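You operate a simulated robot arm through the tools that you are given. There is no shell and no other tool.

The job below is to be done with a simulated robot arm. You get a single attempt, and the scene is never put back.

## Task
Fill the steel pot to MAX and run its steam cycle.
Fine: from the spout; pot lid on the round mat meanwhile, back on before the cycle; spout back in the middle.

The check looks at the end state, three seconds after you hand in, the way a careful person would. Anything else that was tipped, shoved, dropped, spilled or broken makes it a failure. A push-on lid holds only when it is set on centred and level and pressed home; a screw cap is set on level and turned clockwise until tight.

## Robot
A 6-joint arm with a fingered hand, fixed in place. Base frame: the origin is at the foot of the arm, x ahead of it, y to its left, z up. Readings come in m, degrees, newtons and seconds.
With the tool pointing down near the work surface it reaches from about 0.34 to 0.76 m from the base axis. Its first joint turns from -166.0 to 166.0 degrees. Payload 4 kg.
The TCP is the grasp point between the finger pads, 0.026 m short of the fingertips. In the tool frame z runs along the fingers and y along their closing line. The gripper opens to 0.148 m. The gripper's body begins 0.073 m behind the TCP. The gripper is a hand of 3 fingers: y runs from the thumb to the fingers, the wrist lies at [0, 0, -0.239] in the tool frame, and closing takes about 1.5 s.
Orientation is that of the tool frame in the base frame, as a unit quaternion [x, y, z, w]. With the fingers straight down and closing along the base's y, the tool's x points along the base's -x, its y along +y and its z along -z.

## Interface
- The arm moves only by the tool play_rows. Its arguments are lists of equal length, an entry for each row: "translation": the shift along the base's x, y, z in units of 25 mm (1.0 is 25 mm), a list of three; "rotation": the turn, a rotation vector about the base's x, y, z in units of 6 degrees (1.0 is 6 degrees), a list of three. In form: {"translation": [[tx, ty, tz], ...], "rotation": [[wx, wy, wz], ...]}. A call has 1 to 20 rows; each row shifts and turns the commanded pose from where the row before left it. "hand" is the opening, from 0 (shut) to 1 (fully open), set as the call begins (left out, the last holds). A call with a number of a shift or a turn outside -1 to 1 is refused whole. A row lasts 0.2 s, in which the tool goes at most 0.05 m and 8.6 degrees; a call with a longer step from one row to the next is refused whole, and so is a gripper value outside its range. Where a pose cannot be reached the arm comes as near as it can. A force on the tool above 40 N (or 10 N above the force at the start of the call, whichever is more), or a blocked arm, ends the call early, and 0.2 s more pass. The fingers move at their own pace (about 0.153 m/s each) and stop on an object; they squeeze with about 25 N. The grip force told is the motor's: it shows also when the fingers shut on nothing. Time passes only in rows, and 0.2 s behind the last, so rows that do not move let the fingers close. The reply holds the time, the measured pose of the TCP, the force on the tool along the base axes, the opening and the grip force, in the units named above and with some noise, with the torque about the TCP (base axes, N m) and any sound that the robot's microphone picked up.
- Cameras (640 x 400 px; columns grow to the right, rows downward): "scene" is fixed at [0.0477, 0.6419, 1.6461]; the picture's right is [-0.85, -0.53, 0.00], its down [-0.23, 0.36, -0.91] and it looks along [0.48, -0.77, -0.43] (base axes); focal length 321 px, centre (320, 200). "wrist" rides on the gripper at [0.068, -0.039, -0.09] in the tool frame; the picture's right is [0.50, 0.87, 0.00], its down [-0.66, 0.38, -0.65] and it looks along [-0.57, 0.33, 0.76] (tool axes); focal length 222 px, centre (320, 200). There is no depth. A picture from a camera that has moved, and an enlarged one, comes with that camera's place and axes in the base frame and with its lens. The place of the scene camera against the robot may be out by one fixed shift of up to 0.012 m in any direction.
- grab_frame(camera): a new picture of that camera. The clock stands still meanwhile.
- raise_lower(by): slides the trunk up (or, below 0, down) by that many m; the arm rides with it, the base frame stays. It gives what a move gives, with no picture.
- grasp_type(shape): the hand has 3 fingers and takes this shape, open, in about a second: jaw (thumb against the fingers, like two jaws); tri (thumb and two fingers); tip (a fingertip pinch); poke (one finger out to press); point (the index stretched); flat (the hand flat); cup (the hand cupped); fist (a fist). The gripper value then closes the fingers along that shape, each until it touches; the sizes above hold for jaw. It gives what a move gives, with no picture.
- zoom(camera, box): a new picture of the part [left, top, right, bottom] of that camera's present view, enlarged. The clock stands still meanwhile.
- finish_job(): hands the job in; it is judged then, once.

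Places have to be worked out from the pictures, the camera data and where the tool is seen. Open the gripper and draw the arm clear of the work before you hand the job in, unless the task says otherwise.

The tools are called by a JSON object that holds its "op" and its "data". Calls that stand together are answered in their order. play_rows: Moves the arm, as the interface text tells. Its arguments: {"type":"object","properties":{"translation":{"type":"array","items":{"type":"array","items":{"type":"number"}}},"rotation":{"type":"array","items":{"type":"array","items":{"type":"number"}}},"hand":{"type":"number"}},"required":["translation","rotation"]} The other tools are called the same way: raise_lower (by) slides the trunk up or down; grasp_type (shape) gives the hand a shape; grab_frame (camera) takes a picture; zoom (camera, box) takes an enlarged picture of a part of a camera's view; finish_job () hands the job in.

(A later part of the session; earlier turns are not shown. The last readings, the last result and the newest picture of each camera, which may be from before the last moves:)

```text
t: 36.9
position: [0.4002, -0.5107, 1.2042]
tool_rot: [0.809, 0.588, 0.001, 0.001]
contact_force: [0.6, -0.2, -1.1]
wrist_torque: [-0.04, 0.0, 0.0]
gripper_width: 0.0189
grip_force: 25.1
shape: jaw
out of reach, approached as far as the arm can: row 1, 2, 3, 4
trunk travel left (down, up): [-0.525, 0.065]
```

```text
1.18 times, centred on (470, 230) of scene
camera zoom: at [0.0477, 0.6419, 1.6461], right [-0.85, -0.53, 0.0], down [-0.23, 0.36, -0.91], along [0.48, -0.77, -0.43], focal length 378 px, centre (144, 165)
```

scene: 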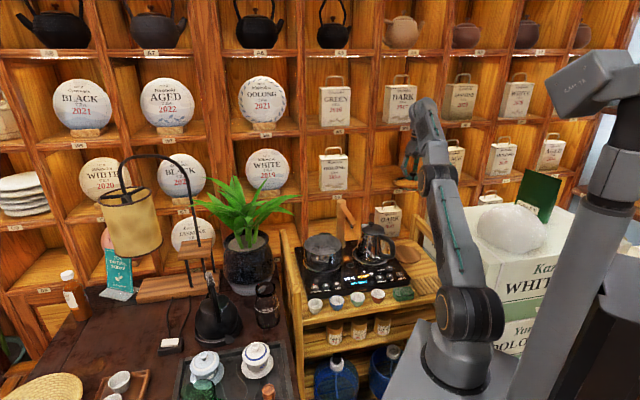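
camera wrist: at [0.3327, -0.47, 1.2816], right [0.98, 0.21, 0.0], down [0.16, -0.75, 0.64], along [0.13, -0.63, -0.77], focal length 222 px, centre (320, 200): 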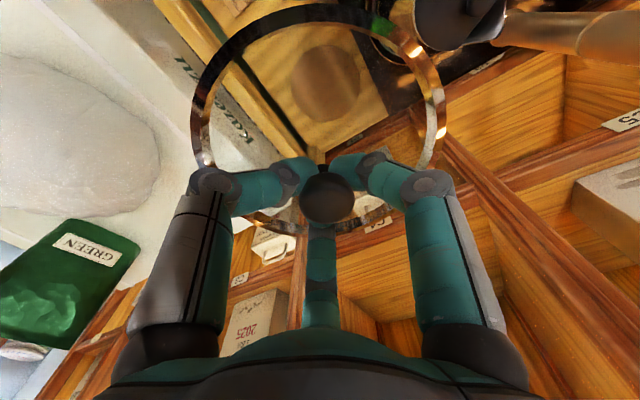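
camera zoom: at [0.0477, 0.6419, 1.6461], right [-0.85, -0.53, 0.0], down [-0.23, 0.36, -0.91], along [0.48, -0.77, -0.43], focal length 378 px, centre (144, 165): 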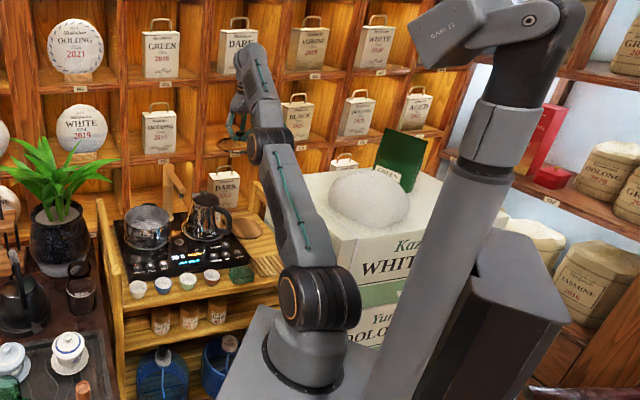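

I nudge the trunk (which re-syncs the commanded pose) and then try a plain downward move.

{"op": "raise_lower", "data": {"by": 0.04}}

{"op": "play_rows", "data": {"translation": [[0, 0, -1], [0, 0, -1], [0, 0, 0]], "rotation": [[0, 0, 0], [0, 0, 0], [0, 0, 0]]}}

```text
t: 37.8
position: [0.401, -0.5114, 1.2429]
tool_rot: [0.809, 0.588, 0.001, 0.001]
contact_force: [-0.3, 0.7, -2.3]
wrist_torque: [0.03, 0.02, -0.01]
gripper_width: 0.0187
grip_force: 24.9
shape: jaw
trunk travel left (down, up): [-0.565, 0.025]
```

```text
t: 38.6
position: [0.401, -0.5131, 1.2303]
tool_rot: [0.809, 0.588, 0.001, -0.008]
contact_force: [-0.4, 0.1, -1.0]
wrist_torque: [-0.01, 0.01, -0.02]
gripper_width: 0.0188
grip_force: 25.1
shape: jaw
out of reach, approached as far as the arm can: row 1, 2
trunk travel left (down, up): [-0.565, 0.025]
```

Only a slight tilt resulted. I test whether one larger diagonal inward step frees the elbow.

{"op": "play_rows", "data": {"translation": [[-0.8, 1, -1], [0, 0, 0]], "rotation": [[0, 0, 0], [0, 0, 0]]}}

```text
t: 39.2
position: [0.3998, -0.514, 1.2362]
tool_rot: [0.809, 0.587, 0.001, -0.003]
contact_force: [0.3, -0.5, -1.3]
wrist_torque: [-0.01, 0.01, 0.03]
gripper_width: 0.019
grip_force: 25.1
shape: jaw
out of reach, approached as far as the arm can: row 1
trunk travel left (down, up): [-0.565, 0.025]
```

Tangential motion worked before, so I slide back along the arc towards the pot's azimuth and try inward there.

{"op": "play_rows", "data": {"translation": [[0.79, 0.62, 0], [0.75, 0.66, 0], [0.7, 0.7, 0], [-0.3, 0.3, 0], [-0.6, 0.5, 0], [0, 0, 0]], "rotation": [[0, 0, 0], [0, 0, 0], [0, 0, 0], [0, 0, 0], [0, 0, 0], [0, 0, 0]]}}

```text
t: 40.6
position: [0.4582, -0.4689, 1.2426]
tool_rot: [0.809, 0.587, 0.001, 0.001]
contact_force: [-0.4, 0.1, -1.2]
wrist_torque: [0.0, -0.02, 0.03]
gripper_width: 0.0186
grip_force: 25.0
shape: jaw
out of reach, approached as far as the arm can: row 2, 4, 5
trunk travel left (down, up): [-0.565, 0.025]
```

The elbow really is straight. I try a series of very small inward/down steps, which a singular elbow may follow better.

{"op": "play_rows", "data": {"translation": [[-0.02, 0.02, -0.02], [-0.02, 0.02, -0.02], [-0.04, 0.04, -0.04], [-0.05, 0.05, -0.05], [-0.1, 0.1, -0.1], [-0.15, 0.15, -0.15], [-0.2, 0.2, -0.2], [0, 0, 0]], "rotation": [[0, 0, 0], [0, 0, 0], [0, 0, 0], [0, 0, 0], [0, 0, 0], [0, 0, 0], [0, 0, 0], [0, 0, 0]]}}

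```text
t: 42.4
position: [0.4585, -0.4688, 1.2407]
tool_rot: [0.809, 0.588, 0.001, 0.001]
contact_force: [0.3, -0.8, -1.3]
wrist_torque: [-0.01, -0.03, 0.0]
gripper_width: 0.0188
grip_force: 25.2
shape: jaw
out of reach, approached as far as the arm can: row 3, 5, 6, 7
trunk travel left (down, up): [-0.565, 0.025]
```

Tiny steps do not free it either. At the pot's azimuth a pure downward command worked from the stretched state, so I slide back along the arc to there.

{"op": "play_rows", "data": {"translation": [[0.7, 0.71, 0], [0.68, 0.73, 0], [0.66, 0.75, 0], [0.63, 0.77, 0], [0.6, 0.8, 0], [0.57, 0.82, 0], [0.54, 0.84, 0], [0.5, 0.86, 0], [0.47, 0.88, 0], [0, 0, -1], [0, 0, -1], [0, 0, 0]], "rotation": [[0, 0, 0], [0, 0, 0], [0, 0, 0], [0, 0, 0], [0, 0, 0], [0, 0, 0], [0, 0, 0], [0, 0, 0], [0, 0, 0], [0, 0, 0], [0, 0, 0], [0, 0, 0]]}}

```text
t: 45.0
position: [0.6009, -0.2951, 1.229]
tool_rot: [0.809, 0.588, -0.003, -0.007]
contact_force: [-0.2, 0.4, -1.3]
wrist_torque: [0.02, -0.03, 0.0]
gripper_width: 0.019
grip_force: 25.1
shape: jaw
out of reach, approached as far as the arm can: row 3, 7, 10, 11
trunk travel left (down, up): [-0.565, 0.025]
```

Still locked. I push the target outward along the arm (to settle the elbow exactly straight) and then command inward again.

{"op": "play_rows", "data": {"translation": [[0.8, -0.4, 0.4], [0.8, -0.4, 0.4], [0, 0, 0], [-0.8, 0.4, -0.4], [-0.8, 0.4, -0.4], [0, 0, 0]], "rotation": [[0, 0, 0], [0, 0, 0], [0, 0, 0], [0, 0, 0], [0, 0, 0], [0, 0, 0]]}}

{"op": "grab_frame", "data": {"camera": "scene"}}

```text
t: 46.4
position: [0.6201, -0.2817, 1.2268]
tool_rot: [0.809, 0.588, 0.001, 0.001]
contact_force: [-0.7, 0.6, -1.6]
wrist_torque: [0.0, 0.01, 0.02]
gripper_width: 0.0189
grip_force: 25.0
shape: jaw
out of reach, approached as far as the arm can: row 1, 2, 4, 5
trunk travel left (down, up): [-0.565, 0.025]
```

```text
taken
```

scene: 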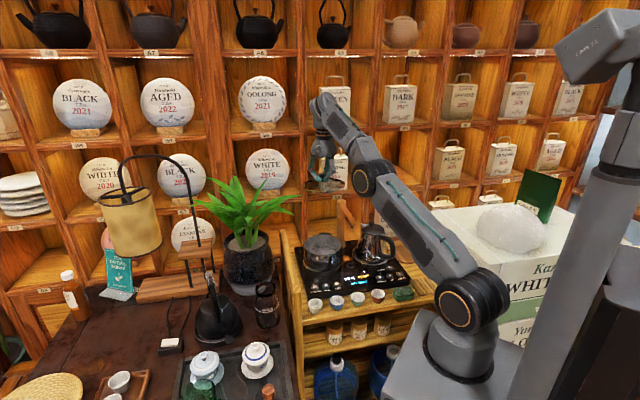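

The forearm now looks steeper than the upper arm, i.e. the elbow has tipped slightly past straight. I mimic the earlier sequence that recovered: horizontal outward pushes followed by straight-down moves.

{"op": "play_rows", "data": {"translation": [[0.9, -0.4, 0], [0.9, -0.4, 0], [0.9, -0.4, 0], [0.9, -0.4, 0], [0, 0, -1], [0, 0, -1], [0, 0, 0]], "rotation": [[0, 0, 0], [0, 0, 0], [0, 0, 0], [0, 0, 0], [0, 0, 0], [0, 0, 0], [0, 0, 0]]}}

```text
t: 48.0
position: [0.6201, -0.2811, 1.2184]
tool_rot: [0.809, 0.587, 0.0, -0.001]
contact_force: [-0.2, -0.4, -1.5]
wrist_torque: [0.01, -0.02, 0.03]
gripper_width: 0.019
grip_force: 25.5
shape: jaw
out of reach, approached as far as the arm can: row 1, 2, 3, 4, 5, 6
trunk travel left (down, up): [-0.565, 0.025]
```

I look closely at the arm's configuration.

{"op": "zoom", "data": {"camera": "scene", "box": [290, 60, 550, 400]}}

{"op": "grab_frame", "data": {"camera": "wrist"}}

```text
1.18 times, centred on (420, 230) of scene
camera zoom: at [0.0477, 0.6419, 1.6461], right [-0.85, -0.53, 0.0], down [-0.23, 0.36, -0.91], along [0.48, -0.77, -0.43], focal length 378 px, centre (202, 165)
```

zoom: 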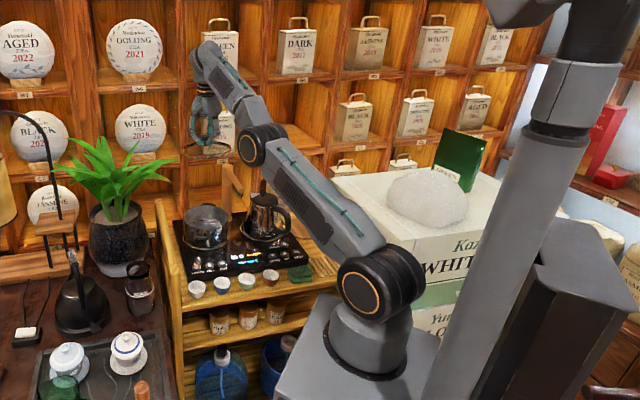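

```text
taken
camera wrist: at [0.6027, -0.2051, 1.3091], right [0.98, 0.21, 0.0], down [0.16, -0.74, 0.65], along [0.14, -0.64, -0.76], focal length 222 px, centre (320, 200)
```

wrist: 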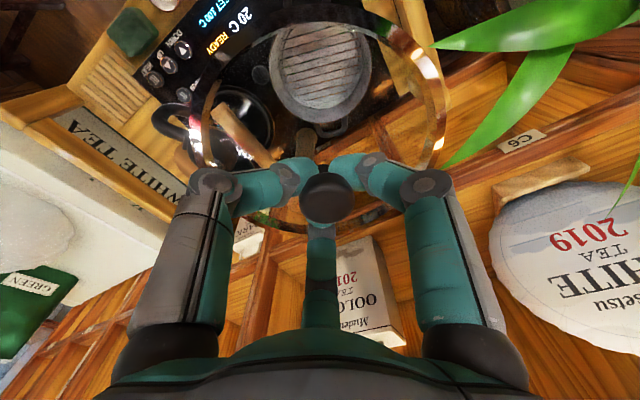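

I test a 6° tilt that moves the wrist inward while the TCP stays, to see if the elbow bends.

{"op": "play_rows", "data": {"translation": [[0, 0, 0], [0, 0, 0]], "rotation": [[-0.4, -0.9, 0], [0, 0, 0]]}}

```text
t: 48.6
position: [0.6197, -0.2811, 1.2187]
tool_rot: [0.809, 0.588, 0.0, 0.0]
contact_force: [0.2, 0.1, -0.4]
wrist_torque: [-0.06, 0.01, 0.03]
gripper_width: 0.0188
grip_force: 25.4
shape: jaw
out of reach, approached as far as the arm can: row 1
trunk travel left (down, up): [-0.565, 0.025]
```

No response at all. I try sliding up along the reach sphere first and then straight down, as in the earlier recovery.

{"op": "play_rows", "data": {"translation": [[-0.31, 0.14, 0.94], [-0.33, 0.15, 0.93], [-0.36, 0.16, 0.92], [-0.4, 0.18, 0.9], [0, 0, 0], [0, 0, -1], [0, 0, -1], [0, 0, 0]], "rotation": [[0, 0, 0], [0, 0, 0], [0, 0, 0], [0, 0, 0], [0, 0, 0], [0, 0, 0], [0, 0, 0], [0, 0, 0]]}}

```text
t: 50.4
position: [0.6132, -0.2702, 1.199]
tool_rot: [0.809, 0.587, 0.0, 0.001]
contact_force: [0.2, 0.0, -1.4]
wrist_torque: [0.01, 0.02, 0.02]
gripper_width: 0.0187
grip_force: 25.1
shape: jaw
out of reach, approached as far as the arm can: row 2, 3, 4
trunk travel left (down, up): [-0.565, 0.025]
```

It is free again (downward rows were reached). I move inward well away from the stretched region and verify.

{"op": "play_rows", "data": {"translation": [[-0.4, 0.3, -0.5], [-0.7, 0.6, 0], [-0.8, 0.8, 0], [-0.8, 0.8, 0], [0, 0, 0]], "rotation": [[0, 0, 0], [0, 0, 0], [0, 0, 0], [0, 0, 0], [0, 0, 0]]}}

```text
t: 51.6
position: [0.5452, -0.2088, 1.1855]
tool_rot: [0.809, 0.588, 0.0, 0.0]
contact_force: [0.4, -0.1, -1.1]
wrist_torque: [0.0, 0.01, -0.01]
gripper_width: 0.0186
grip_force: 25.1
shape: jaw
trunk travel left (down, up): [-0.565, 0.025]
```

Free again at (0.545, -0.209, 1.186). I cross at a smaller radius first, then lower while moving outward to the mat so the elbow stays bent.

{"op": "play_rows", "data": {"translation": [[-0.714, -0.863, 0], [-0.714, -0.863, 0], [-0.714, -0.863, 0], [-0.714, -0.863, 0], [-0.714, -0.863, 0], [-0.714, -0.863, 0], [-0.714, -0.863, 0], [-0.28, -0.867, -0.378], [-0.28, -0.867, -0.378], [-0.28, -0.867, -0.378], [-0.28, -0.867, -0.378], [-0.28, -0.867, -0.378], [-0.28, -0.867, -0.378], [-0.28, -0.867, -0.378], [-0.28, -0.867, -0.378], [-0.28, -0.867, -0.378], [0, 0, 0]], "rotation": [[0, 0, 0], [0, 0, 0], [0, 0, 0], [0, 0, 0], [0, 0, 0], [0, 0, 0], [0, 0, 0], [0, 0, 0], [0, 0, 0], [0, 0, 0], [0, 0, 0], [0, 0, 0], [0, 0, 0], [0, 0, 0], [0, 0, 0], [0, 0, 0], [0, 0, 0]]}}

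{"op": "grab_frame", "data": {"camera": "wrist"}}

{"op": "zoom", "data": {"camera": "scene", "box": [320, 140, 480, 290]}}

```text
t: 55.2
position: [0.3567, -0.5542, 1.1021]
tool_rot: [0.809, 0.588, 0.0, 0.0]
contact_force: [0.5, -0.6, -1.9]
wrist_torque: [-0.02, -0.01, 0.01]
gripper_width: 0.0187
grip_force: 25.1
shape: jaw
trunk travel left (down, up): [-0.565, 0.025]
```

```text
taken
camera wrist: at [0.339, -0.4782, 1.1923], right [0.98, 0.21, 0.0], down [0.16, -0.74, 0.65], along [0.14, -0.64, -0.76], focal length 222 px, centre (320, 200)
```

wrist: 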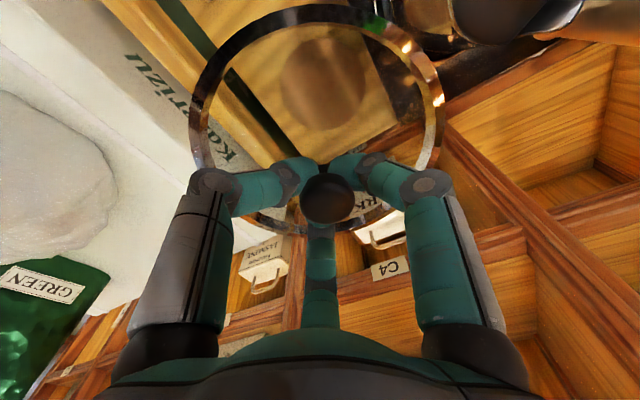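

```text
2.67 times, centred on (400, 215) of scene
camera zoom: at [0.0477, 0.6419, 1.6461], right [-0.85, -0.53, 0.0], down [-0.23, 0.36, -0.91], along [0.48, -0.77, -0.43], focal length 857 px, centre (107, 160)
```

zoom: 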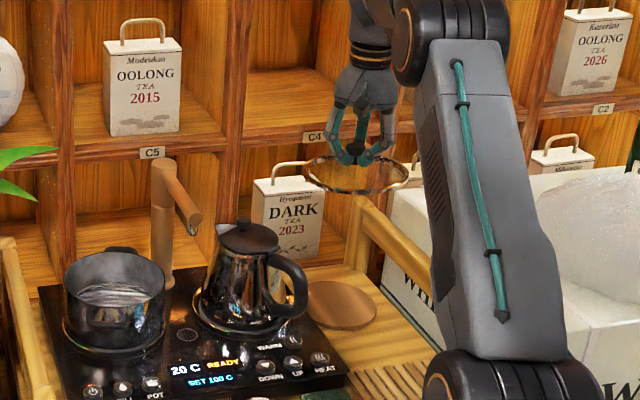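

Well centred above the mat (about 2 mm off). I descend to just above it.

{"op": "play_rows", "data": {"translation": [[0.04, -0.06, -0.9], [0.04, -0.06, -0.9], [0, 0, -0.9], [0, 0, -0.9], [0, 0, -0.9], [0, 0, -0.9], [0, 0, -0.9], [0, 0, -0.9], [0, 0, -0.5], [0, 0, 0]], "rotation": [[0, 0, 0], [0, 0, 0], [0, 0, 0], [0, 0, 0], [0, 0, 0], [0, 0, 0], [0, 0, 0], [0, 0, 0], [0, 0, 0], [0, 0, 0]]}}

{"op": "zoom", "data": {"camera": "scene", "box": [350, 190, 460, 290]}}

{"op": "grab_frame", "data": {"camera": "wrist"}}

```text
t: 57.4
position: [0.3592, -0.5581, 0.9093]
tool_rot: [0.81, 0.587, -0.001, 0.0]
contact_force: [-0.1, 0.2, -1.0]
wrist_torque: [-0.02, 0.01, 0.0]
gripper_width: 0.0186
grip_force: 24.7
shape: jaw
trunk travel left (down, up): [-0.565, 0.025]
```

```text
4.00 times, centred on (405, 240) of scene
camera zoom: at [0.0477, 0.6419, 1.6461], right [-0.85, -0.53, 0.0], down [-0.23, 0.36, -0.91], along [0.48, -0.77, -0.43], focal length 1285 px, centre (-20, 40)
```

zoom: 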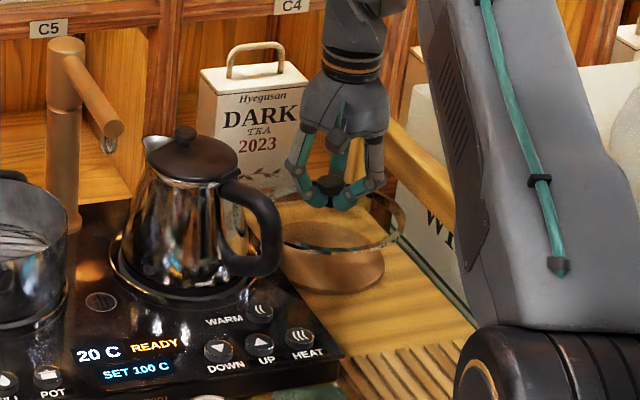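

```text
taken
camera wrist: at [0.3407, -0.4816, 0.9995], right [0.98, 0.21, 0.0], down [0.16, -0.74, 0.65], along [0.14, -0.64, -0.76], focal length 222 px, centre (320, 200)
```

wrist: 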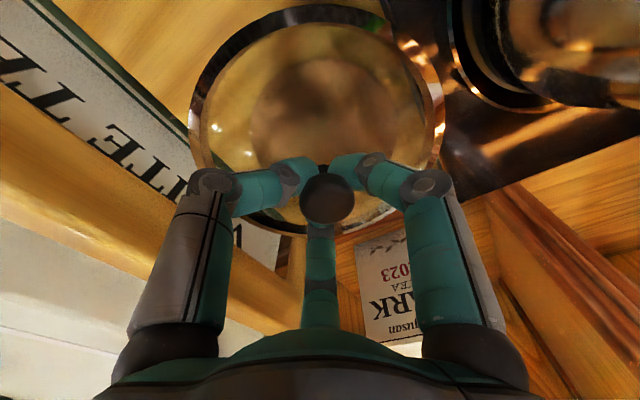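

The lid is about 4 cm above the mat, well lined up. I lower 30 mm, then creep in small steps.

{"op": "play_rows", "data": {"translation": [[0, 0, -0.6], [0, 0, -0.6], [0, 0, 0]], "rotation": [[0, 0, 0], [0, 0, 0], [0, 0, 0]]}}

{"op": "play_rows", "data": {"translation": [[0, 0, -0.1], [0, 0, -0.1], [0, 0, -0.1], [0, 0, 0]], "rotation": [[0, 0, 0], [0, 0, 0], [0, 0, 0], [0, 0, 0]]}}

{"op": "zoom", "data": {"camera": "scene", "box": [370, 210, 430, 270]}}

```text
t: 58.2
position: [0.3593, -0.5578, 0.8802]
tool_rot: [0.809, 0.587, 0.0, 0.0]
contact_force: [-1.8, -0.3, 3.1]
wrist_torque: [0.11, -0.27, -0.01]
gripper_width: 0.0186
grip_force: 25.3
shape: jaw
trunk travel left (down, up): [-0.565, 0.025]
```

```text
t: 59.2
position: [0.3578, -0.557, 0.8733]
tool_rot: [0.809, 0.588, 0.0, 0.001]
contact_force: [-3.4, -0.9, 9.6]
wrist_torque: [0.29, -0.73, 0.06]
gripper_width: 0.0188
grip_force: 25.4
shape: jaw
trunk travel left (down, up): [-0.565, 0.025]
```

```text
6.67 times, centred on (400, 240) of scene
camera zoom: at [0.0477, 0.6419, 1.6461], right [-0.85, -0.53, 0.0], down [-0.23, 0.36, -0.91], along [0.48, -0.77, -0.43], focal length 2141 px, centre (-213, -67)
```

zoom: 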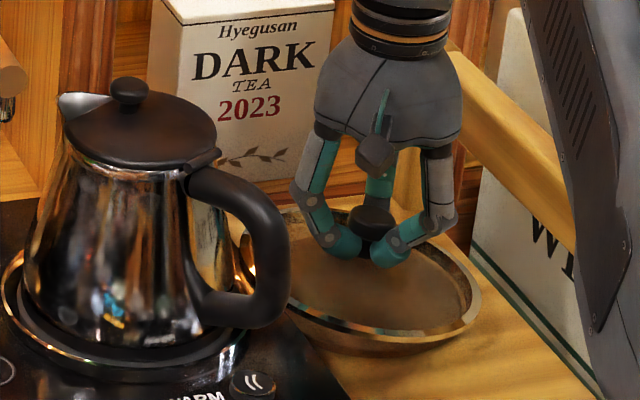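

The reaction torque puts the contact about 9 cm toward the cooktop: the lid edge is resting on the panel's right edge. I lift a little, shift 2 cm away from the panel (still over the mat), and lower again.

{"op": "play_rows", "data": {"translation": [[0, 0, 0.4], [0, 0, 0.4], [-0.29, -0.27, 0], [-0.29, -0.27, 0], [0, 0, -0.2], [0, 0, -0.2], [0, 0, 0]], "rotation": [[0, 0, 0], [0, 0, 0], [0, 0, 0], [0, 0, 0], [0, 0, 0], [0, 0, 0], [0, 0, 0]]}}

{"op": "play_rows", "data": {"translation": [[0, 0, -0.1], [0, 0, -0.1], [0, 0, -0.1], [0, 0, 0]], "rotation": [[0, 0, 0], [0, 0, 0], [0, 0, 0], [0, 0, 0]]}}

```text
t: 60.8
position: [0.344, -0.5712, 0.8813]
tool_rot: [0.809, 0.588, 0.0, 0.001]
contact_force: [0.1, -0.8, -1.2]
wrist_torque: [0.0, 0.04, 0.01]
gripper_width: 0.0184
grip_force: 24.7
shape: jaw
trunk travel left (down, up): [-0.565, 0.025]
```

```text
t: 61.8
position: [0.3457, -0.5726, 0.8741]
tool_rot: [0.809, 0.588, 0.0, -0.001]
contact_force: [0.0, -0.3, -1.0]
wrist_torque: [0.05, 0.02, -0.03]
gripper_width: 0.0181
grip_force: 25.0
shape: jaw
trunk travel left (down, up): [-0.565, 0.025]
```

No contact now at 0.874; I continue creeping down.

{"op": "play_rows", "data": {"translation": [[0, 0, -0.1], [0, 0, -0.1], [0, 0, 0]], "rotation": [[0, 0, 0], [0, 0, 0], [0, 0, 0]]}}

{"op": "play_rows", "data": {"translation": [[0, 0, -0.1], [0, 0, -0.1], [0, 0, 0]], "rotation": [[0, 0, 0], [0, 0, 0], [0, 0, 0]]}}

{"op": "zoom", "data": {"camera": "scene", "box": [370, 210, 430, 270]}}

```text
t: 62.6
position: [0.3455, -0.571, 0.8696]
tool_rot: [0.809, 0.587, 0.0, 0.001]
contact_force: [-0.3, -0.5, -1.2]
wrist_torque: [-0.01, 0.02, 0.02]
gripper_width: 0.0183
grip_force: 24.9
shape: jaw
trunk travel left (down, up): [-0.565, 0.025]
```

```text
t: 63.4
position: [0.344, -0.572, 0.8626]
tool_rot: [0.809, 0.587, 0.0, 0.0]
contact_force: [-0.2, -0.4, -1.1]
wrist_torque: [0.01, -0.02, -0.03]
gripper_width: 0.0185
grip_force: 24.9
shape: jaw
trunk travel left (down, up): [-0.565, 0.025]
```

```text
6.67 times, centred on (400, 240) of scene
camera zoom: at [0.0477, 0.6419, 1.6461], right [-0.85, -0.53, 0.0], down [-0.23, 0.36, -0.91], along [0.48, -0.77, -0.43], focal length 2141 px, centre (-213, -67)
```

zoom: 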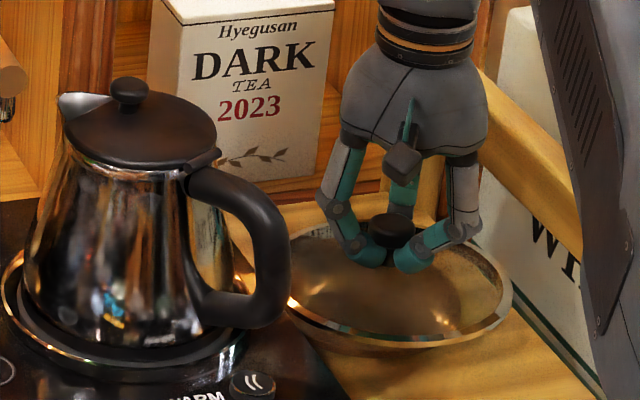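

Still hanging slightly above; I keep lowering in small steps.

{"op": "play_rows", "data": {"translation": [[0, 0, -0.1], [0, 0, -0.1], [0, 0, 0]], "rotation": [[0, 0, 0], [0, 0, 0], [0, 0, 0]]}}

{"op": "play_rows", "data": {"translation": [[0, 0, -0.1], [0, 0, -0.1], [0, 0, 0]], "rotation": [[0, 0, 0], [0, 0, 0], [0, 0, 0]]}}

{"op": "zoom", "data": {"camera": "scene", "box": [370, 210, 430, 270]}}

```text
t: 64.2
position: [0.3449, -0.571, 0.8579]
tool_rot: [0.809, 0.588, 0.001, 0.0]
contact_force: [-0.3, 0.7, -1.2]
wrist_torque: [-0.03, 0.03, -0.01]
gripper_width: 0.0182
grip_force: 24.6
shape: jaw
trunk travel left (down, up): [-0.565, 0.025]
```

```text
t: 65.0
position: [0.345, -0.5714, 0.8539]
tool_rot: [0.809, 0.588, 0.0, 0.0]
contact_force: [0.5, -0.3, -1.8]
wrist_torque: [0.02, 0.03, -0.01]
gripper_width: 0.0183
grip_force: 24.9
shape: jaw
trunk travel left (down, up): [-0.565, 0.025]
```

```text
6.67 times, centred on (400, 240) of scene
camera zoom: at [0.0477, 0.6419, 1.6461], right [-0.85, -0.53, 0.0], down [-0.23, 0.36, -0.91], along [0.48, -0.77, -0.43], focal length 2141 px, centre (-213, -67)
```

zoom: 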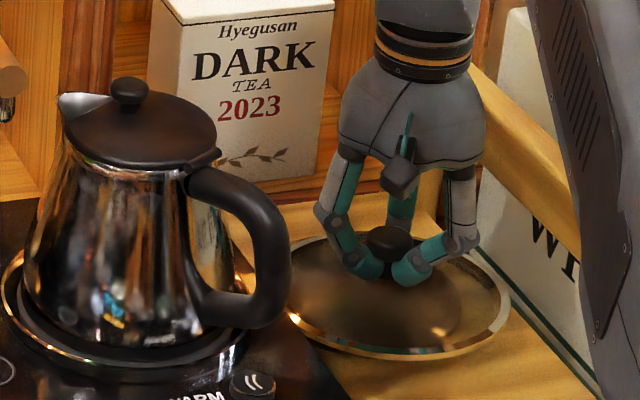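

Nearly down. Two more small steps.

{"op": "play_rows", "data": {"translation": [[0, 0, -0.1], [0, 0, -0.1], [0, 0, 0]], "rotation": [[0, 0, 0], [0, 0, 0], [0, 0, 0]]}}

{"op": "play_rows", "data": {"translation": [[0, 0, -0.1], [0, 0, 0]], "rotation": [[0, 0, 0], [0, 0, 0]]}}

{"op": "zoom", "data": {"camera": "scene", "box": [370, 210, 430, 270]}}

```text
t: 65.8
position: [0.3445, -0.5711, 0.8489]
tool_rot: [0.809, 0.587, 0.0, -0.001]
contact_force: [-1.5, 1.1, 3.5]
wrist_torque: [-0.19, -0.28, 0.01]
gripper_width: 0.0184
grip_force: 25.1
shape: jaw
trunk travel left (down, up): [-0.565, 0.025]
```

```text
t: 66.4
position: [0.3452, -0.5711, 0.8474]
tool_rot: [0.809, 0.588, 0.0, 0.002]
contact_force: [-0.9, -1.5, 8.5]
wrist_torque: [-0.18, -0.36, -0.03]
gripper_width: 0.0183
grip_force: 25.4
shape: jaw
trunk travel left (down, up): [-0.565, 0.025]
```

```text
6.67 times, centred on (400, 240) of scene
camera zoom: at [0.0477, 0.6419, 1.6461], right [-0.85, -0.53, 0.0], down [-0.23, 0.36, -0.91], along [0.48, -0.77, -0.43], focal length 2141 px, centre (-213, -67)
```

zoom: 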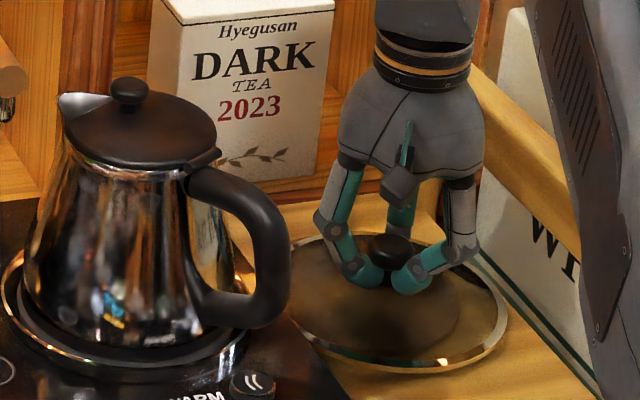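

The lid is resting on the mat (8.5 N contact). I open the fingers and look before withdrawing.

{"op": "play_rows", "data": {"translation": [[0, 0, 0.04], [0, 0, 0], [0, 0, 0], [0, 0, 0], [0, 0, 0]], "rotation": [[0, 0, 0], [0, 0, 0], [0, 0, 0], [0, 0, 0], [0, 0, 0]], "hand": 0.5}}

{"op": "zoom", "data": {"camera": "scene", "box": [370, 210, 430, 270]}}

{"op": "grab_frame", "data": {"camera": "wrist"}}

```text
t: 67.6
position: [0.345, -0.5709, 0.8475]
tool_rot: [0.809, 0.588, 0.001, 0.0]
contact_force: [0.0, 0.0, 0.6]
wrist_torque: [-0.02, 0.02, 0.01]
gripper_width: 0.0735
grip_force: 0.0
shape: jaw
trunk travel left (down, up): [-0.565, 0.025]
```

```text
6.67 times, centred on (400, 240) of scene
camera zoom: at [0.0477, 0.6419, 1.6461], right [-0.85, -0.53, 0.0], down [-0.23, 0.36, -0.91], along [0.48, -0.77, -0.43], focal length 2141 px, centre (-213, -67)
```

zoom: 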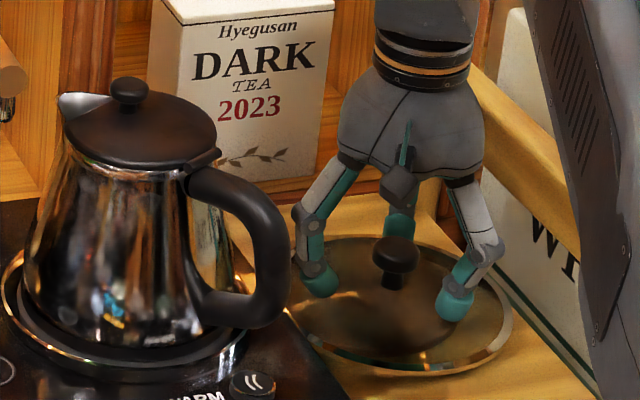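

```text
taken
camera wrist: at [0.3269, -0.4954, 0.938], right [0.98, 0.21, 0.0], down [0.16, -0.74, 0.65], along [0.14, -0.64, -0.76], focal length 222 px, centre (320, 200)
```

wrist: 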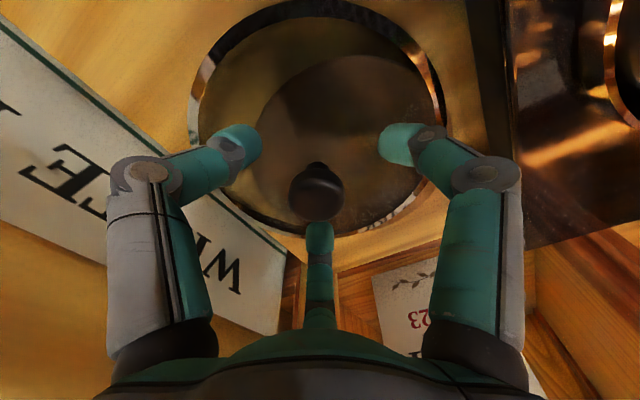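

Released cleanly and the lid lies on the mat. I rise straight up to z 1.05.

{"op": "play_rows", "data": {"translation": [[0, 0, 0.6], [0, 0, 0.9], [0, 0, 0.9], [0, 0, 0.9], [0, 0, 0.9], [0, 0, 0.9], [0, 0, 0.9], [0, 0, 0.9], [0, 0, 0.9], [0, 0, 0]], "rotation": [[0, 0, 0], [0, 0, 0], [0, 0, 0], [0, 0, 0], [0, 0, 0], [0, 0, 0], [0, 0, 0], [0, 0, 0], [0, 0, 0], [0, 0, 0]]}}

{"op": "grab_frame", "data": {"camera": "wrist"}}

{"op": "zoom", "data": {"camera": "scene", "box": [300, 170, 440, 290]}}

```text
t: 69.8
position: [0.3441, -0.5713, 1.0431]
tool_rot: [0.809, 0.588, 0.0, 0.001]
contact_force: [-1.2, -0.1, -0.4]
wrist_torque: [0.01, 0.04, -0.02]
gripper_width: 0.0735
grip_force: 0.1
shape: jaw
trunk travel left (down, up): [-0.565, 0.025]
```

```text
taken
camera wrist: at [0.3271, -0.4955, 1.1336], right [0.98, 0.21, 0.0], down [0.16, -0.74, 0.65], along [0.14, -0.64, -0.76], focal length 222 px, centre (320, 200)
```

wrist: 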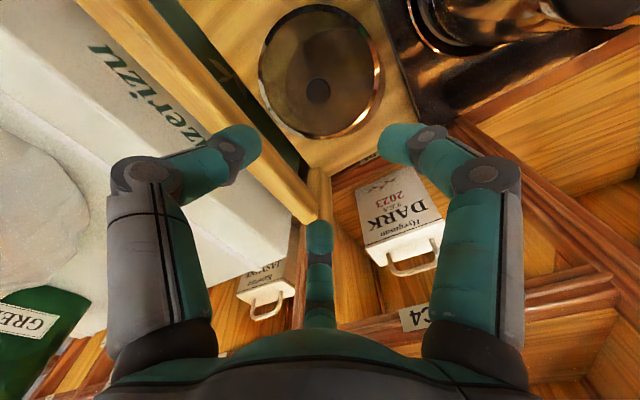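

```text
3.33 times, centred on (370, 230) of scene
camera zoom: at [0.0477, 0.6419, 1.6461], right [-0.85, -0.53, 0.0], down [-0.23, 0.36, -0.91], along [0.48, -0.77, -0.43], focal length 1071 px, centre (153, 100)
```

zoom: 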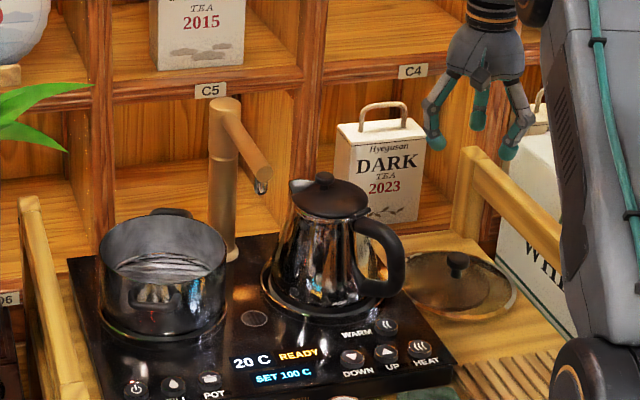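

The lid sits on the mat with its knob at about (0.343, -0.572). Next the spout: I move over it while turning the hand so that the closing line lies across the spout bar.

{"op": "play_rows", "data": {"translation": [[0.13, 0.73, 0.62], [0.13, 0.73, 0.62], [0.13, 0.73, 0.62], [0.13, 0.73, 0.62], [0.13, 0.73, 0.62], [0.72, 0.64, 0.32], [0.72, 0.64, 0.32], [0.72, 0.64, 0.32], [0.72, 0.64, 0.32], [0.72, 0.64, 0.32], [0.79, 0.62, 0], [0.79, 0.62, 0], [0.79, 0.62, 0], [0.79, 0.62, 0], [0, 0, 0]], "rotation": [[0, 0, 0.726], [0, 0, 0.726], [0, 0, 0.726], [0, 0, 0.726], [0, 0, 0.726], [0, 0, 0.726], [0, 0, 0.726], [0, 0, 0.726], [0, 0, 0.726], [0, 0, 0.726], [0, 0, 0.726], [0, 0, 0.726], [0, 0, 0.726], [0, 0, 0.726], [0, 0, 0]]}}

{"op": "grab_frame", "data": {"camera": "wrist"}}

{"op": "zoom", "data": {"camera": "wrist", "box": [200, 70, 440, 230]}}

{"op": "zoom", "data": {"camera": "scene", "box": [300, 150, 420, 270]}}

```text
t: 73.0
position: [0.5307, -0.3374, 1.1593]
tool_rot: [0.398, 0.918, 0.0, 0.0]
contact_force: [0.0, 0.4, -0.8]
wrist_torque: [0.01, -0.05, 0.01]
gripper_width: 0.0733
grip_force: 0.1
shape: jaw
trunk travel left (down, up): [-0.565, 0.025]
```

```text
taken
camera wrist: at [0.454, -0.3156, 1.2502], right [0.29, 0.96, 0.0], down [0.72, -0.22, 0.65], along [0.63, -0.19, -0.76], focal length 222 px, centre (320, 200)
```

wrist: 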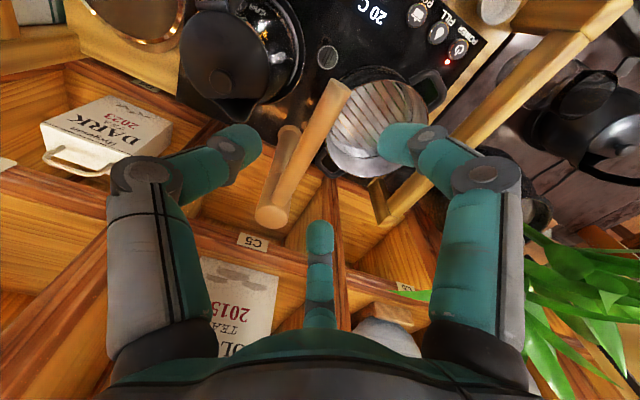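

```text
2.50 times, centred on (320, 150) of wrist
camera zoom: at [0.454, -0.3156, 1.2502], right [0.29, 0.96, 0.0], down [0.72, -0.22, 0.65], along [0.63, -0.19, -0.76], focal length 555 px, centre (320, 325)
```

zoom: 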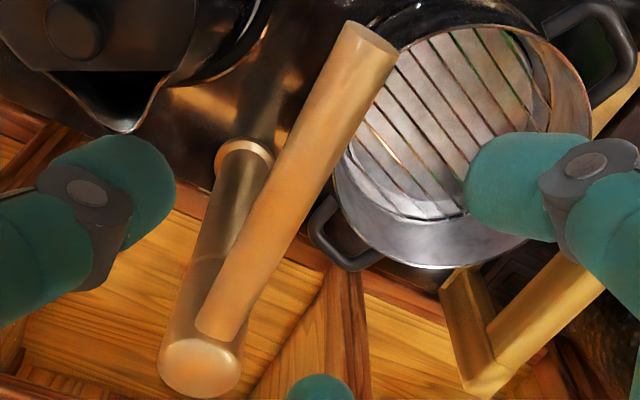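

```text
3.33 times, centred on (360, 210) of scene
camera zoom: at [0.0477, 0.6419, 1.6461], right [-0.85, -0.53, 0.0], down [-0.23, 0.36, -0.91], along [0.48, -0.77, -0.43], focal length 1071 px, centre (187, 167)
```

zoom: 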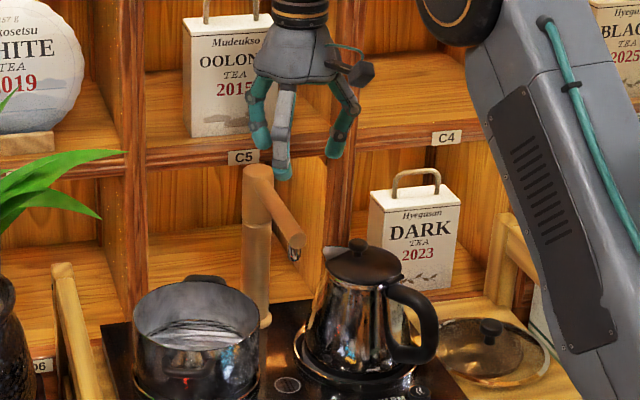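

The post is at (0.615, -0.424), the bar points at azimuth 134° with tip near (0.507, -0.313); the hand is right on the bar line. I descend around the bar.

{"op": "play_rows", "data": {"translation": [[0.15, -0.16, -0.7], [0.15, -0.16, -0.7], [0, 0, -0.7], [0, 0, -0.7], [0, 0, 0]], "rotation": [[0, 0, 0], [0, 0, 0], [0, 0, 0], [0, 0, 0], [0, 0, 0]]}}

{"op": "zoom", "data": {"camera": "wrist", "box": [200, 70, 440, 230]}}

{"op": "zoom", "data": {"camera": "scene", "box": [310, 170, 390, 250]}}

```text
t: 74.2
position: [0.5369, -0.3473, 1.0877]
tool_rot: [0.399, 0.917, -0.001, 0.0]
contact_force: [-0.5, -0.3, 0.7]
wrist_torque: [-0.01, 0.0, 0.01]
gripper_width: 0.0734
grip_force: 0.0
shape: jaw
trunk travel left (down, up): [-0.565, 0.025]
```

```text
2.50 times, centred on (320, 150) of wrist
camera zoom: at [0.4605, -0.324, 1.1797], right [0.29, 0.96, 0.0], down [0.72, -0.22, 0.65], along [0.63, -0.19, -0.76], focal length 555 px, centre (320, 325)
```

zoom: 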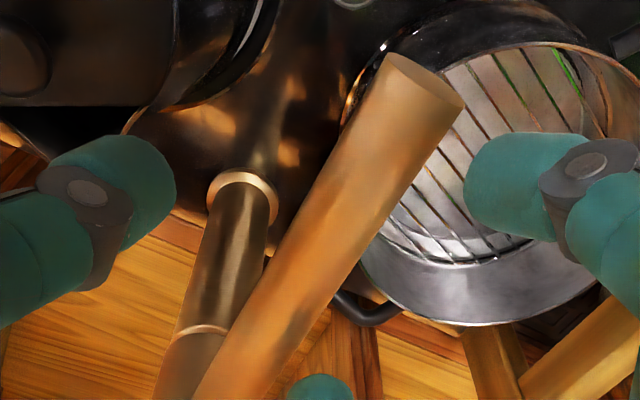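

```text
5.00 times, centred on (350, 210) of scene
camera zoom: at [0.0477, 0.6419, 1.6461], right [-0.85, -0.53, 0.0], down [-0.23, 0.36, -0.91], along [0.48, -0.77, -0.43], focal length 1606 px, centre (170, 150)
```

zoom: 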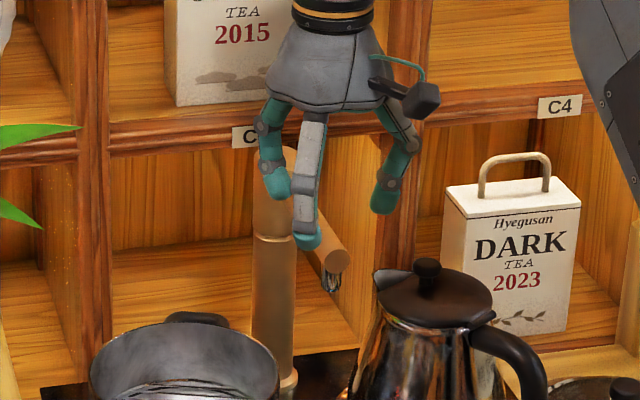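

The bar is about 19 mm thick with its axis near z 1.055. I lower 27 mm more so the pads straddle it, then close.

{"op": "play_rows", "data": {"translation": [[0, 0, -0.5], [0.05, 0.05, -0.6], [0, 0, 0]], "rotation": [[0, 0, 0], [0, 0, 0], [0, 0, 0]]}}

{"op": "zoom", "data": {"camera": "wrist", "box": [200, 70, 440, 230]}}

{"op": "zoom", "data": {"camera": "scene", "box": [310, 170, 390, 250]}}

```text
t: 75.0
position: [0.5396, -0.3448, 1.0617]
tool_rot: [0.398, 0.917, 0.0, 0.0]
contact_force: [0.0, -0.2, 0.2]
wrist_torque: [0.05, 0.02, -0.03]
gripper_width: 0.0733
grip_force: 0.1
shape: jaw
trunk travel left (down, up): [-0.565, 0.025]
```

```text
2.50 times, centred on (320, 150) of wrist
camera zoom: at [0.4624, -0.3224, 1.1525], right [0.29, 0.96, 0.0], down [0.72, -0.22, 0.65], along [0.63, -0.19, -0.76], focal length 555 px, centre (320, 325)
```

zoom: 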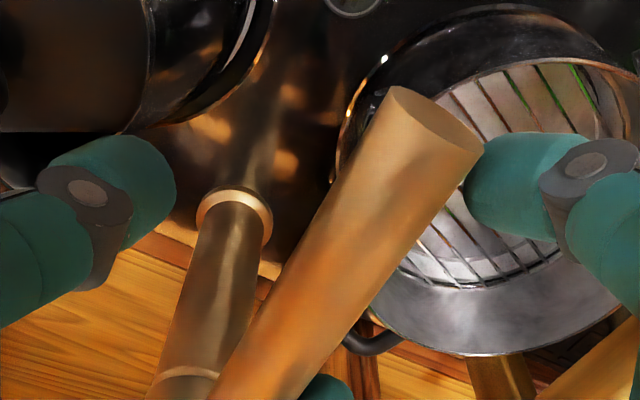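

```text
5.00 times, centred on (350, 210) of scene
camera zoom: at [0.0477, 0.6419, 1.6461], right [-0.85, -0.53, 0.0], down [-0.23, 0.36, -0.91], along [0.48, -0.77, -0.43], focal length 1606 px, centre (170, 150)
```

zoom: 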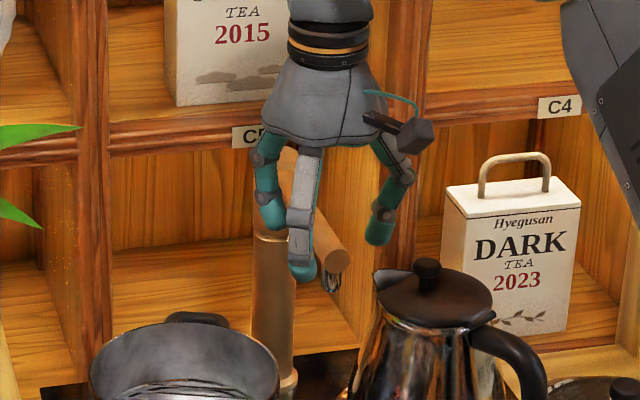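

The bar is centred between thumb and fingers. I close gently on it.

{"op": "play_rows", "data": {"translation": [[0, 0, 0], [0, 0, 0], [0, 0, 0], [0, 0, 0], [0, 0, 0], [0, 0, 0]], "rotation": [[0, 0, 0], [0, 0, 0], [0, 0, 0], [0, 0, 0], [0, 0, 0], [0, 0, 0]], "hand": 0.05}}

{"op": "zoom", "data": {"camera": "wrist", "box": [200, 70, 440, 230]}}

```text
t: 76.4
position: [0.5393, -0.3451, 1.0598]
tool_rot: [0.399, 0.917, 0.001, -0.002]
contact_force: [-4.8, 5.6, -23.6]
wrist_torque: [0.04, 0.1, 0.0]
gripper_width: 0.012
grip_force: 25.1
shape: jaw
trunk travel left (down, up): [-0.565, 0.025]
```

```text
2.50 times, centred on (320, 150) of wrist
camera zoom: at [0.463, -0.3226, 1.1512], right [0.29, 0.96, 0.0], down [0.73, -0.22, 0.65], along [0.62, -0.19, -0.76], focal length 555 px, centre (320, 325)
```

zoom: 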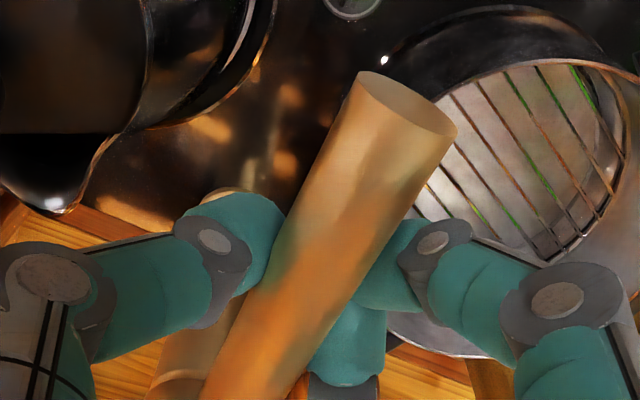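

The curled tips wedge under the round bar (24 N vertical). I loosen to a cage around the bar rather than squeezing it.

{"op": "play_rows", "data": {"translation": [[0, 0, 0], [0, 0, 0], [0, 0, 0], [0, 0, 0]], "rotation": [[0, 0, 0], [0, 0, 0], [0, 0, 0], [0, 0, 0]], "hand": 0.2}}

{"op": "zoom", "data": {"camera": "wrist", "box": [200, 70, 440, 230]}}

```text
t: 77.4
position: [0.5388, -0.3441, 1.0621]
tool_rot: [0.398, 0.917, 0.0, 0.001]
contact_force: [-0.1, 0.3, 0.3]
wrist_torque: [-0.02, 0.0, 0.02]
gripper_width: 0.0299
grip_force: 0.0
shape: jaw
trunk travel left (down, up): [-0.565, 0.025]
```

```text
2.50 times, centred on (320, 150) of wrist
camera zoom: at [0.4625, -0.3226, 1.1529], right [0.29, 0.96, 0.0], down [0.72, -0.22, 0.65], along [0.63, -0.19, -0.76], focal length 555 px, centre (320, 325)
```

zoom: 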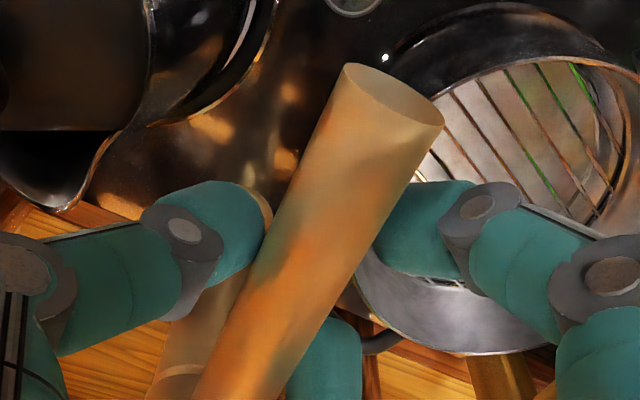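

The bar is caged without load. I swing it along its arc about the post, half-way first.

{"op": "play_rows", "data": {"translation": [[0.336, 0.292, 0], [0.36, 0.252, 0], [0.388, 0.216, 0], [0.408, 0.176, 0], [0, 0, 0]], "rotation": [[0, 0, -0.958], [0, 0, -0.958], [0, 0, -0.958], [0, 0, -0.958], [0, 0, 0]]}}

{"op": "zoom", "data": {"camera": "wrist", "box": [180, 50, 460, 250]}}

{"op": "zoom", "data": {"camera": "scene", "box": [310, 170, 390, 250]}}

```text
t: 78.6
position: [0.5766, -0.3218, 1.0613]
tool_rot: [0.573, 0.82, -0.001, -0.001]
contact_force: [-0.3, 1.2, -1.3]
wrist_torque: [0.03, 0.03, 0.04]
gripper_width: 0.0296
grip_force: 0.1
shape: jaw
trunk travel left (down, up): [-0.565, 0.025]
```

```text
2.00 times, centred on (320, 150) of wrist
camera zoom: at [0.515, -0.2712, 1.1529], right [0.64, 0.77, 0.0], down [0.58, -0.49, 0.65], along [0.5, -0.42, -0.76], focal length 444 px, centre (320, 300)
```

zoom: 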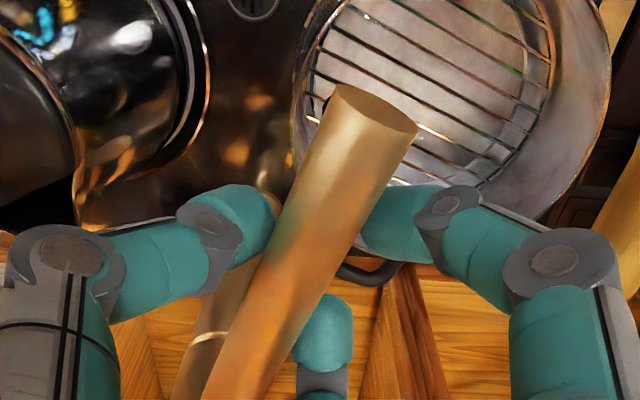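

```text
5.00 times, centred on (350, 210) of scene
camera zoom: at [0.0477, 0.6419, 1.6461], right [-0.85, -0.53, 0.0], down [-0.23, 0.36, -0.91], along [0.48, -0.77, -0.43], focal length 1606 px, centre (170, 150)
```

zoom: 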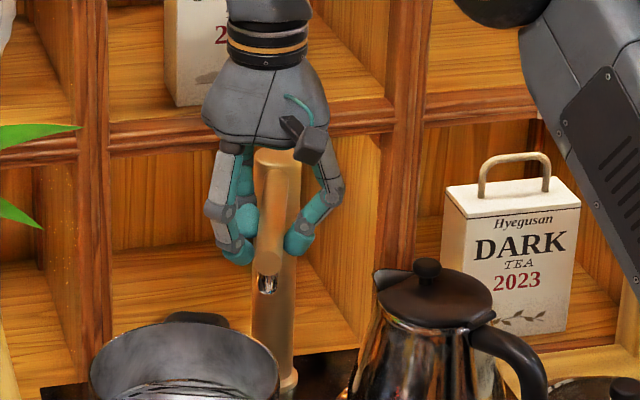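

The spout follows smoothly with hardly any force. I complete the swing to over the pot.

{"op": "play_rows", "data": {"translation": [[0.42, 0.136, 0], [0.432, 0.092, 0], [0.44, 0.048, 0], [0.444, 0.004, 0], [0, 0, 0]], "rotation": [[0, 0, -0.958], [0, 0, -0.958], [0, 0, -0.958], [0, 0, -0.958], [0, 0, 0]]}}

{"op": "zoom", "data": {"camera": "wrist", "box": [180, 50, 460, 250]}}

{"op": "zoom", "data": {"camera": "scene", "box": [300, 170, 390, 270]}}

```text
t: 79.8
position: [0.6185, -0.3149, 1.0624]
tool_rot: [0.726, 0.688, 0.001, 0.001]
contact_force: [0.2, 0.7, -0.7]
wrist_torque: [0.01, 0.03, 0.03]
gripper_width: 0.0294
grip_force: 0.0
shape: jaw
trunk travel left (down, up): [-0.565, 0.025]
```

```text
2.00 times, centred on (320, 150) of wrist
camera zoom: at [0.5823, -0.2451, 1.1532], right [0.89, 0.45, 0.0], down [0.34, -0.67, 0.65], along [0.3, -0.58, -0.76], focal length 444 px, centre (320, 300)
```

zoom: 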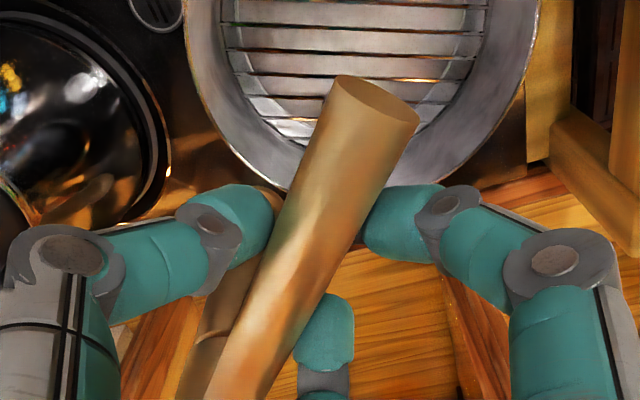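

```text
4.00 times, centred on (345, 220) of scene
camera zoom: at [0.0477, 0.6419, 1.6461], right [-0.85, -0.53, 0.0], down [-0.23, 0.36, -0.91], along [0.48, -0.77, -0.43], focal length 1285 px, centre (220, 120)
```

zoom: 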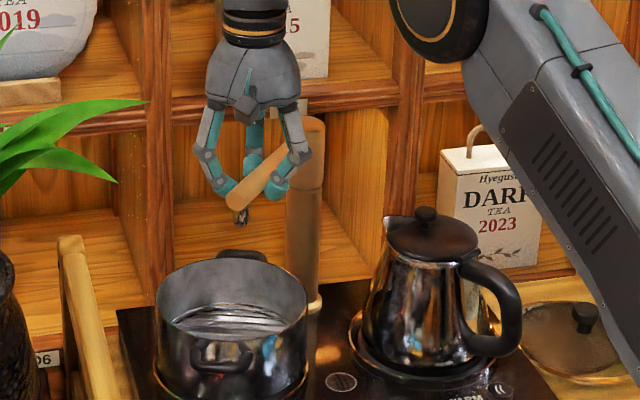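

The nozzle hangs over the pot. I open the fingers and raise the hand straight off the bar.

{"op": "play_rows", "data": {"translation": [[0, 0, 0], [0, 0, 0], [0, 0, 0], [0, 0, 0.5], [0, 0, 0.8], [0, 0, 0.8], [0, 0, 0]], "rotation": [[0, 0, 0], [0, 0, 0], [0, 0, 0], [0, 0, 0], [0, 0, 0], [0, 0, 0], [0, 0, 0]], "hand": 0.5}}

{"op": "zoom", "data": {"camera": "wrist", "box": [180, 50, 460, 250]}}

```text
t: 81.4
position: [0.6197, -0.3141, 1.1148]
tool_rot: [0.725, 0.688, 0.0, 0.0]
contact_force: [0.5, 0.0, -0.2]
wrist_torque: [-0.02, -0.02, 0.01]
gripper_width: 0.0735
grip_force: 0.1
shape: jaw
trunk travel left (down, up): [-0.565, 0.025]
```

```text
2.00 times, centred on (320, 150) of wrist
camera zoom: at [0.5825, -0.2458, 1.2055], right [0.89, 0.45, 0.0], down [0.34, -0.67, 0.65], along [0.3, -0.58, -0.76], focal length 444 px, centre (320, 300)
```

zoom: 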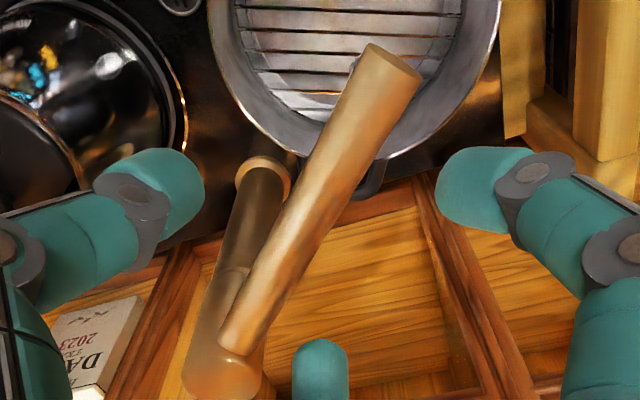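

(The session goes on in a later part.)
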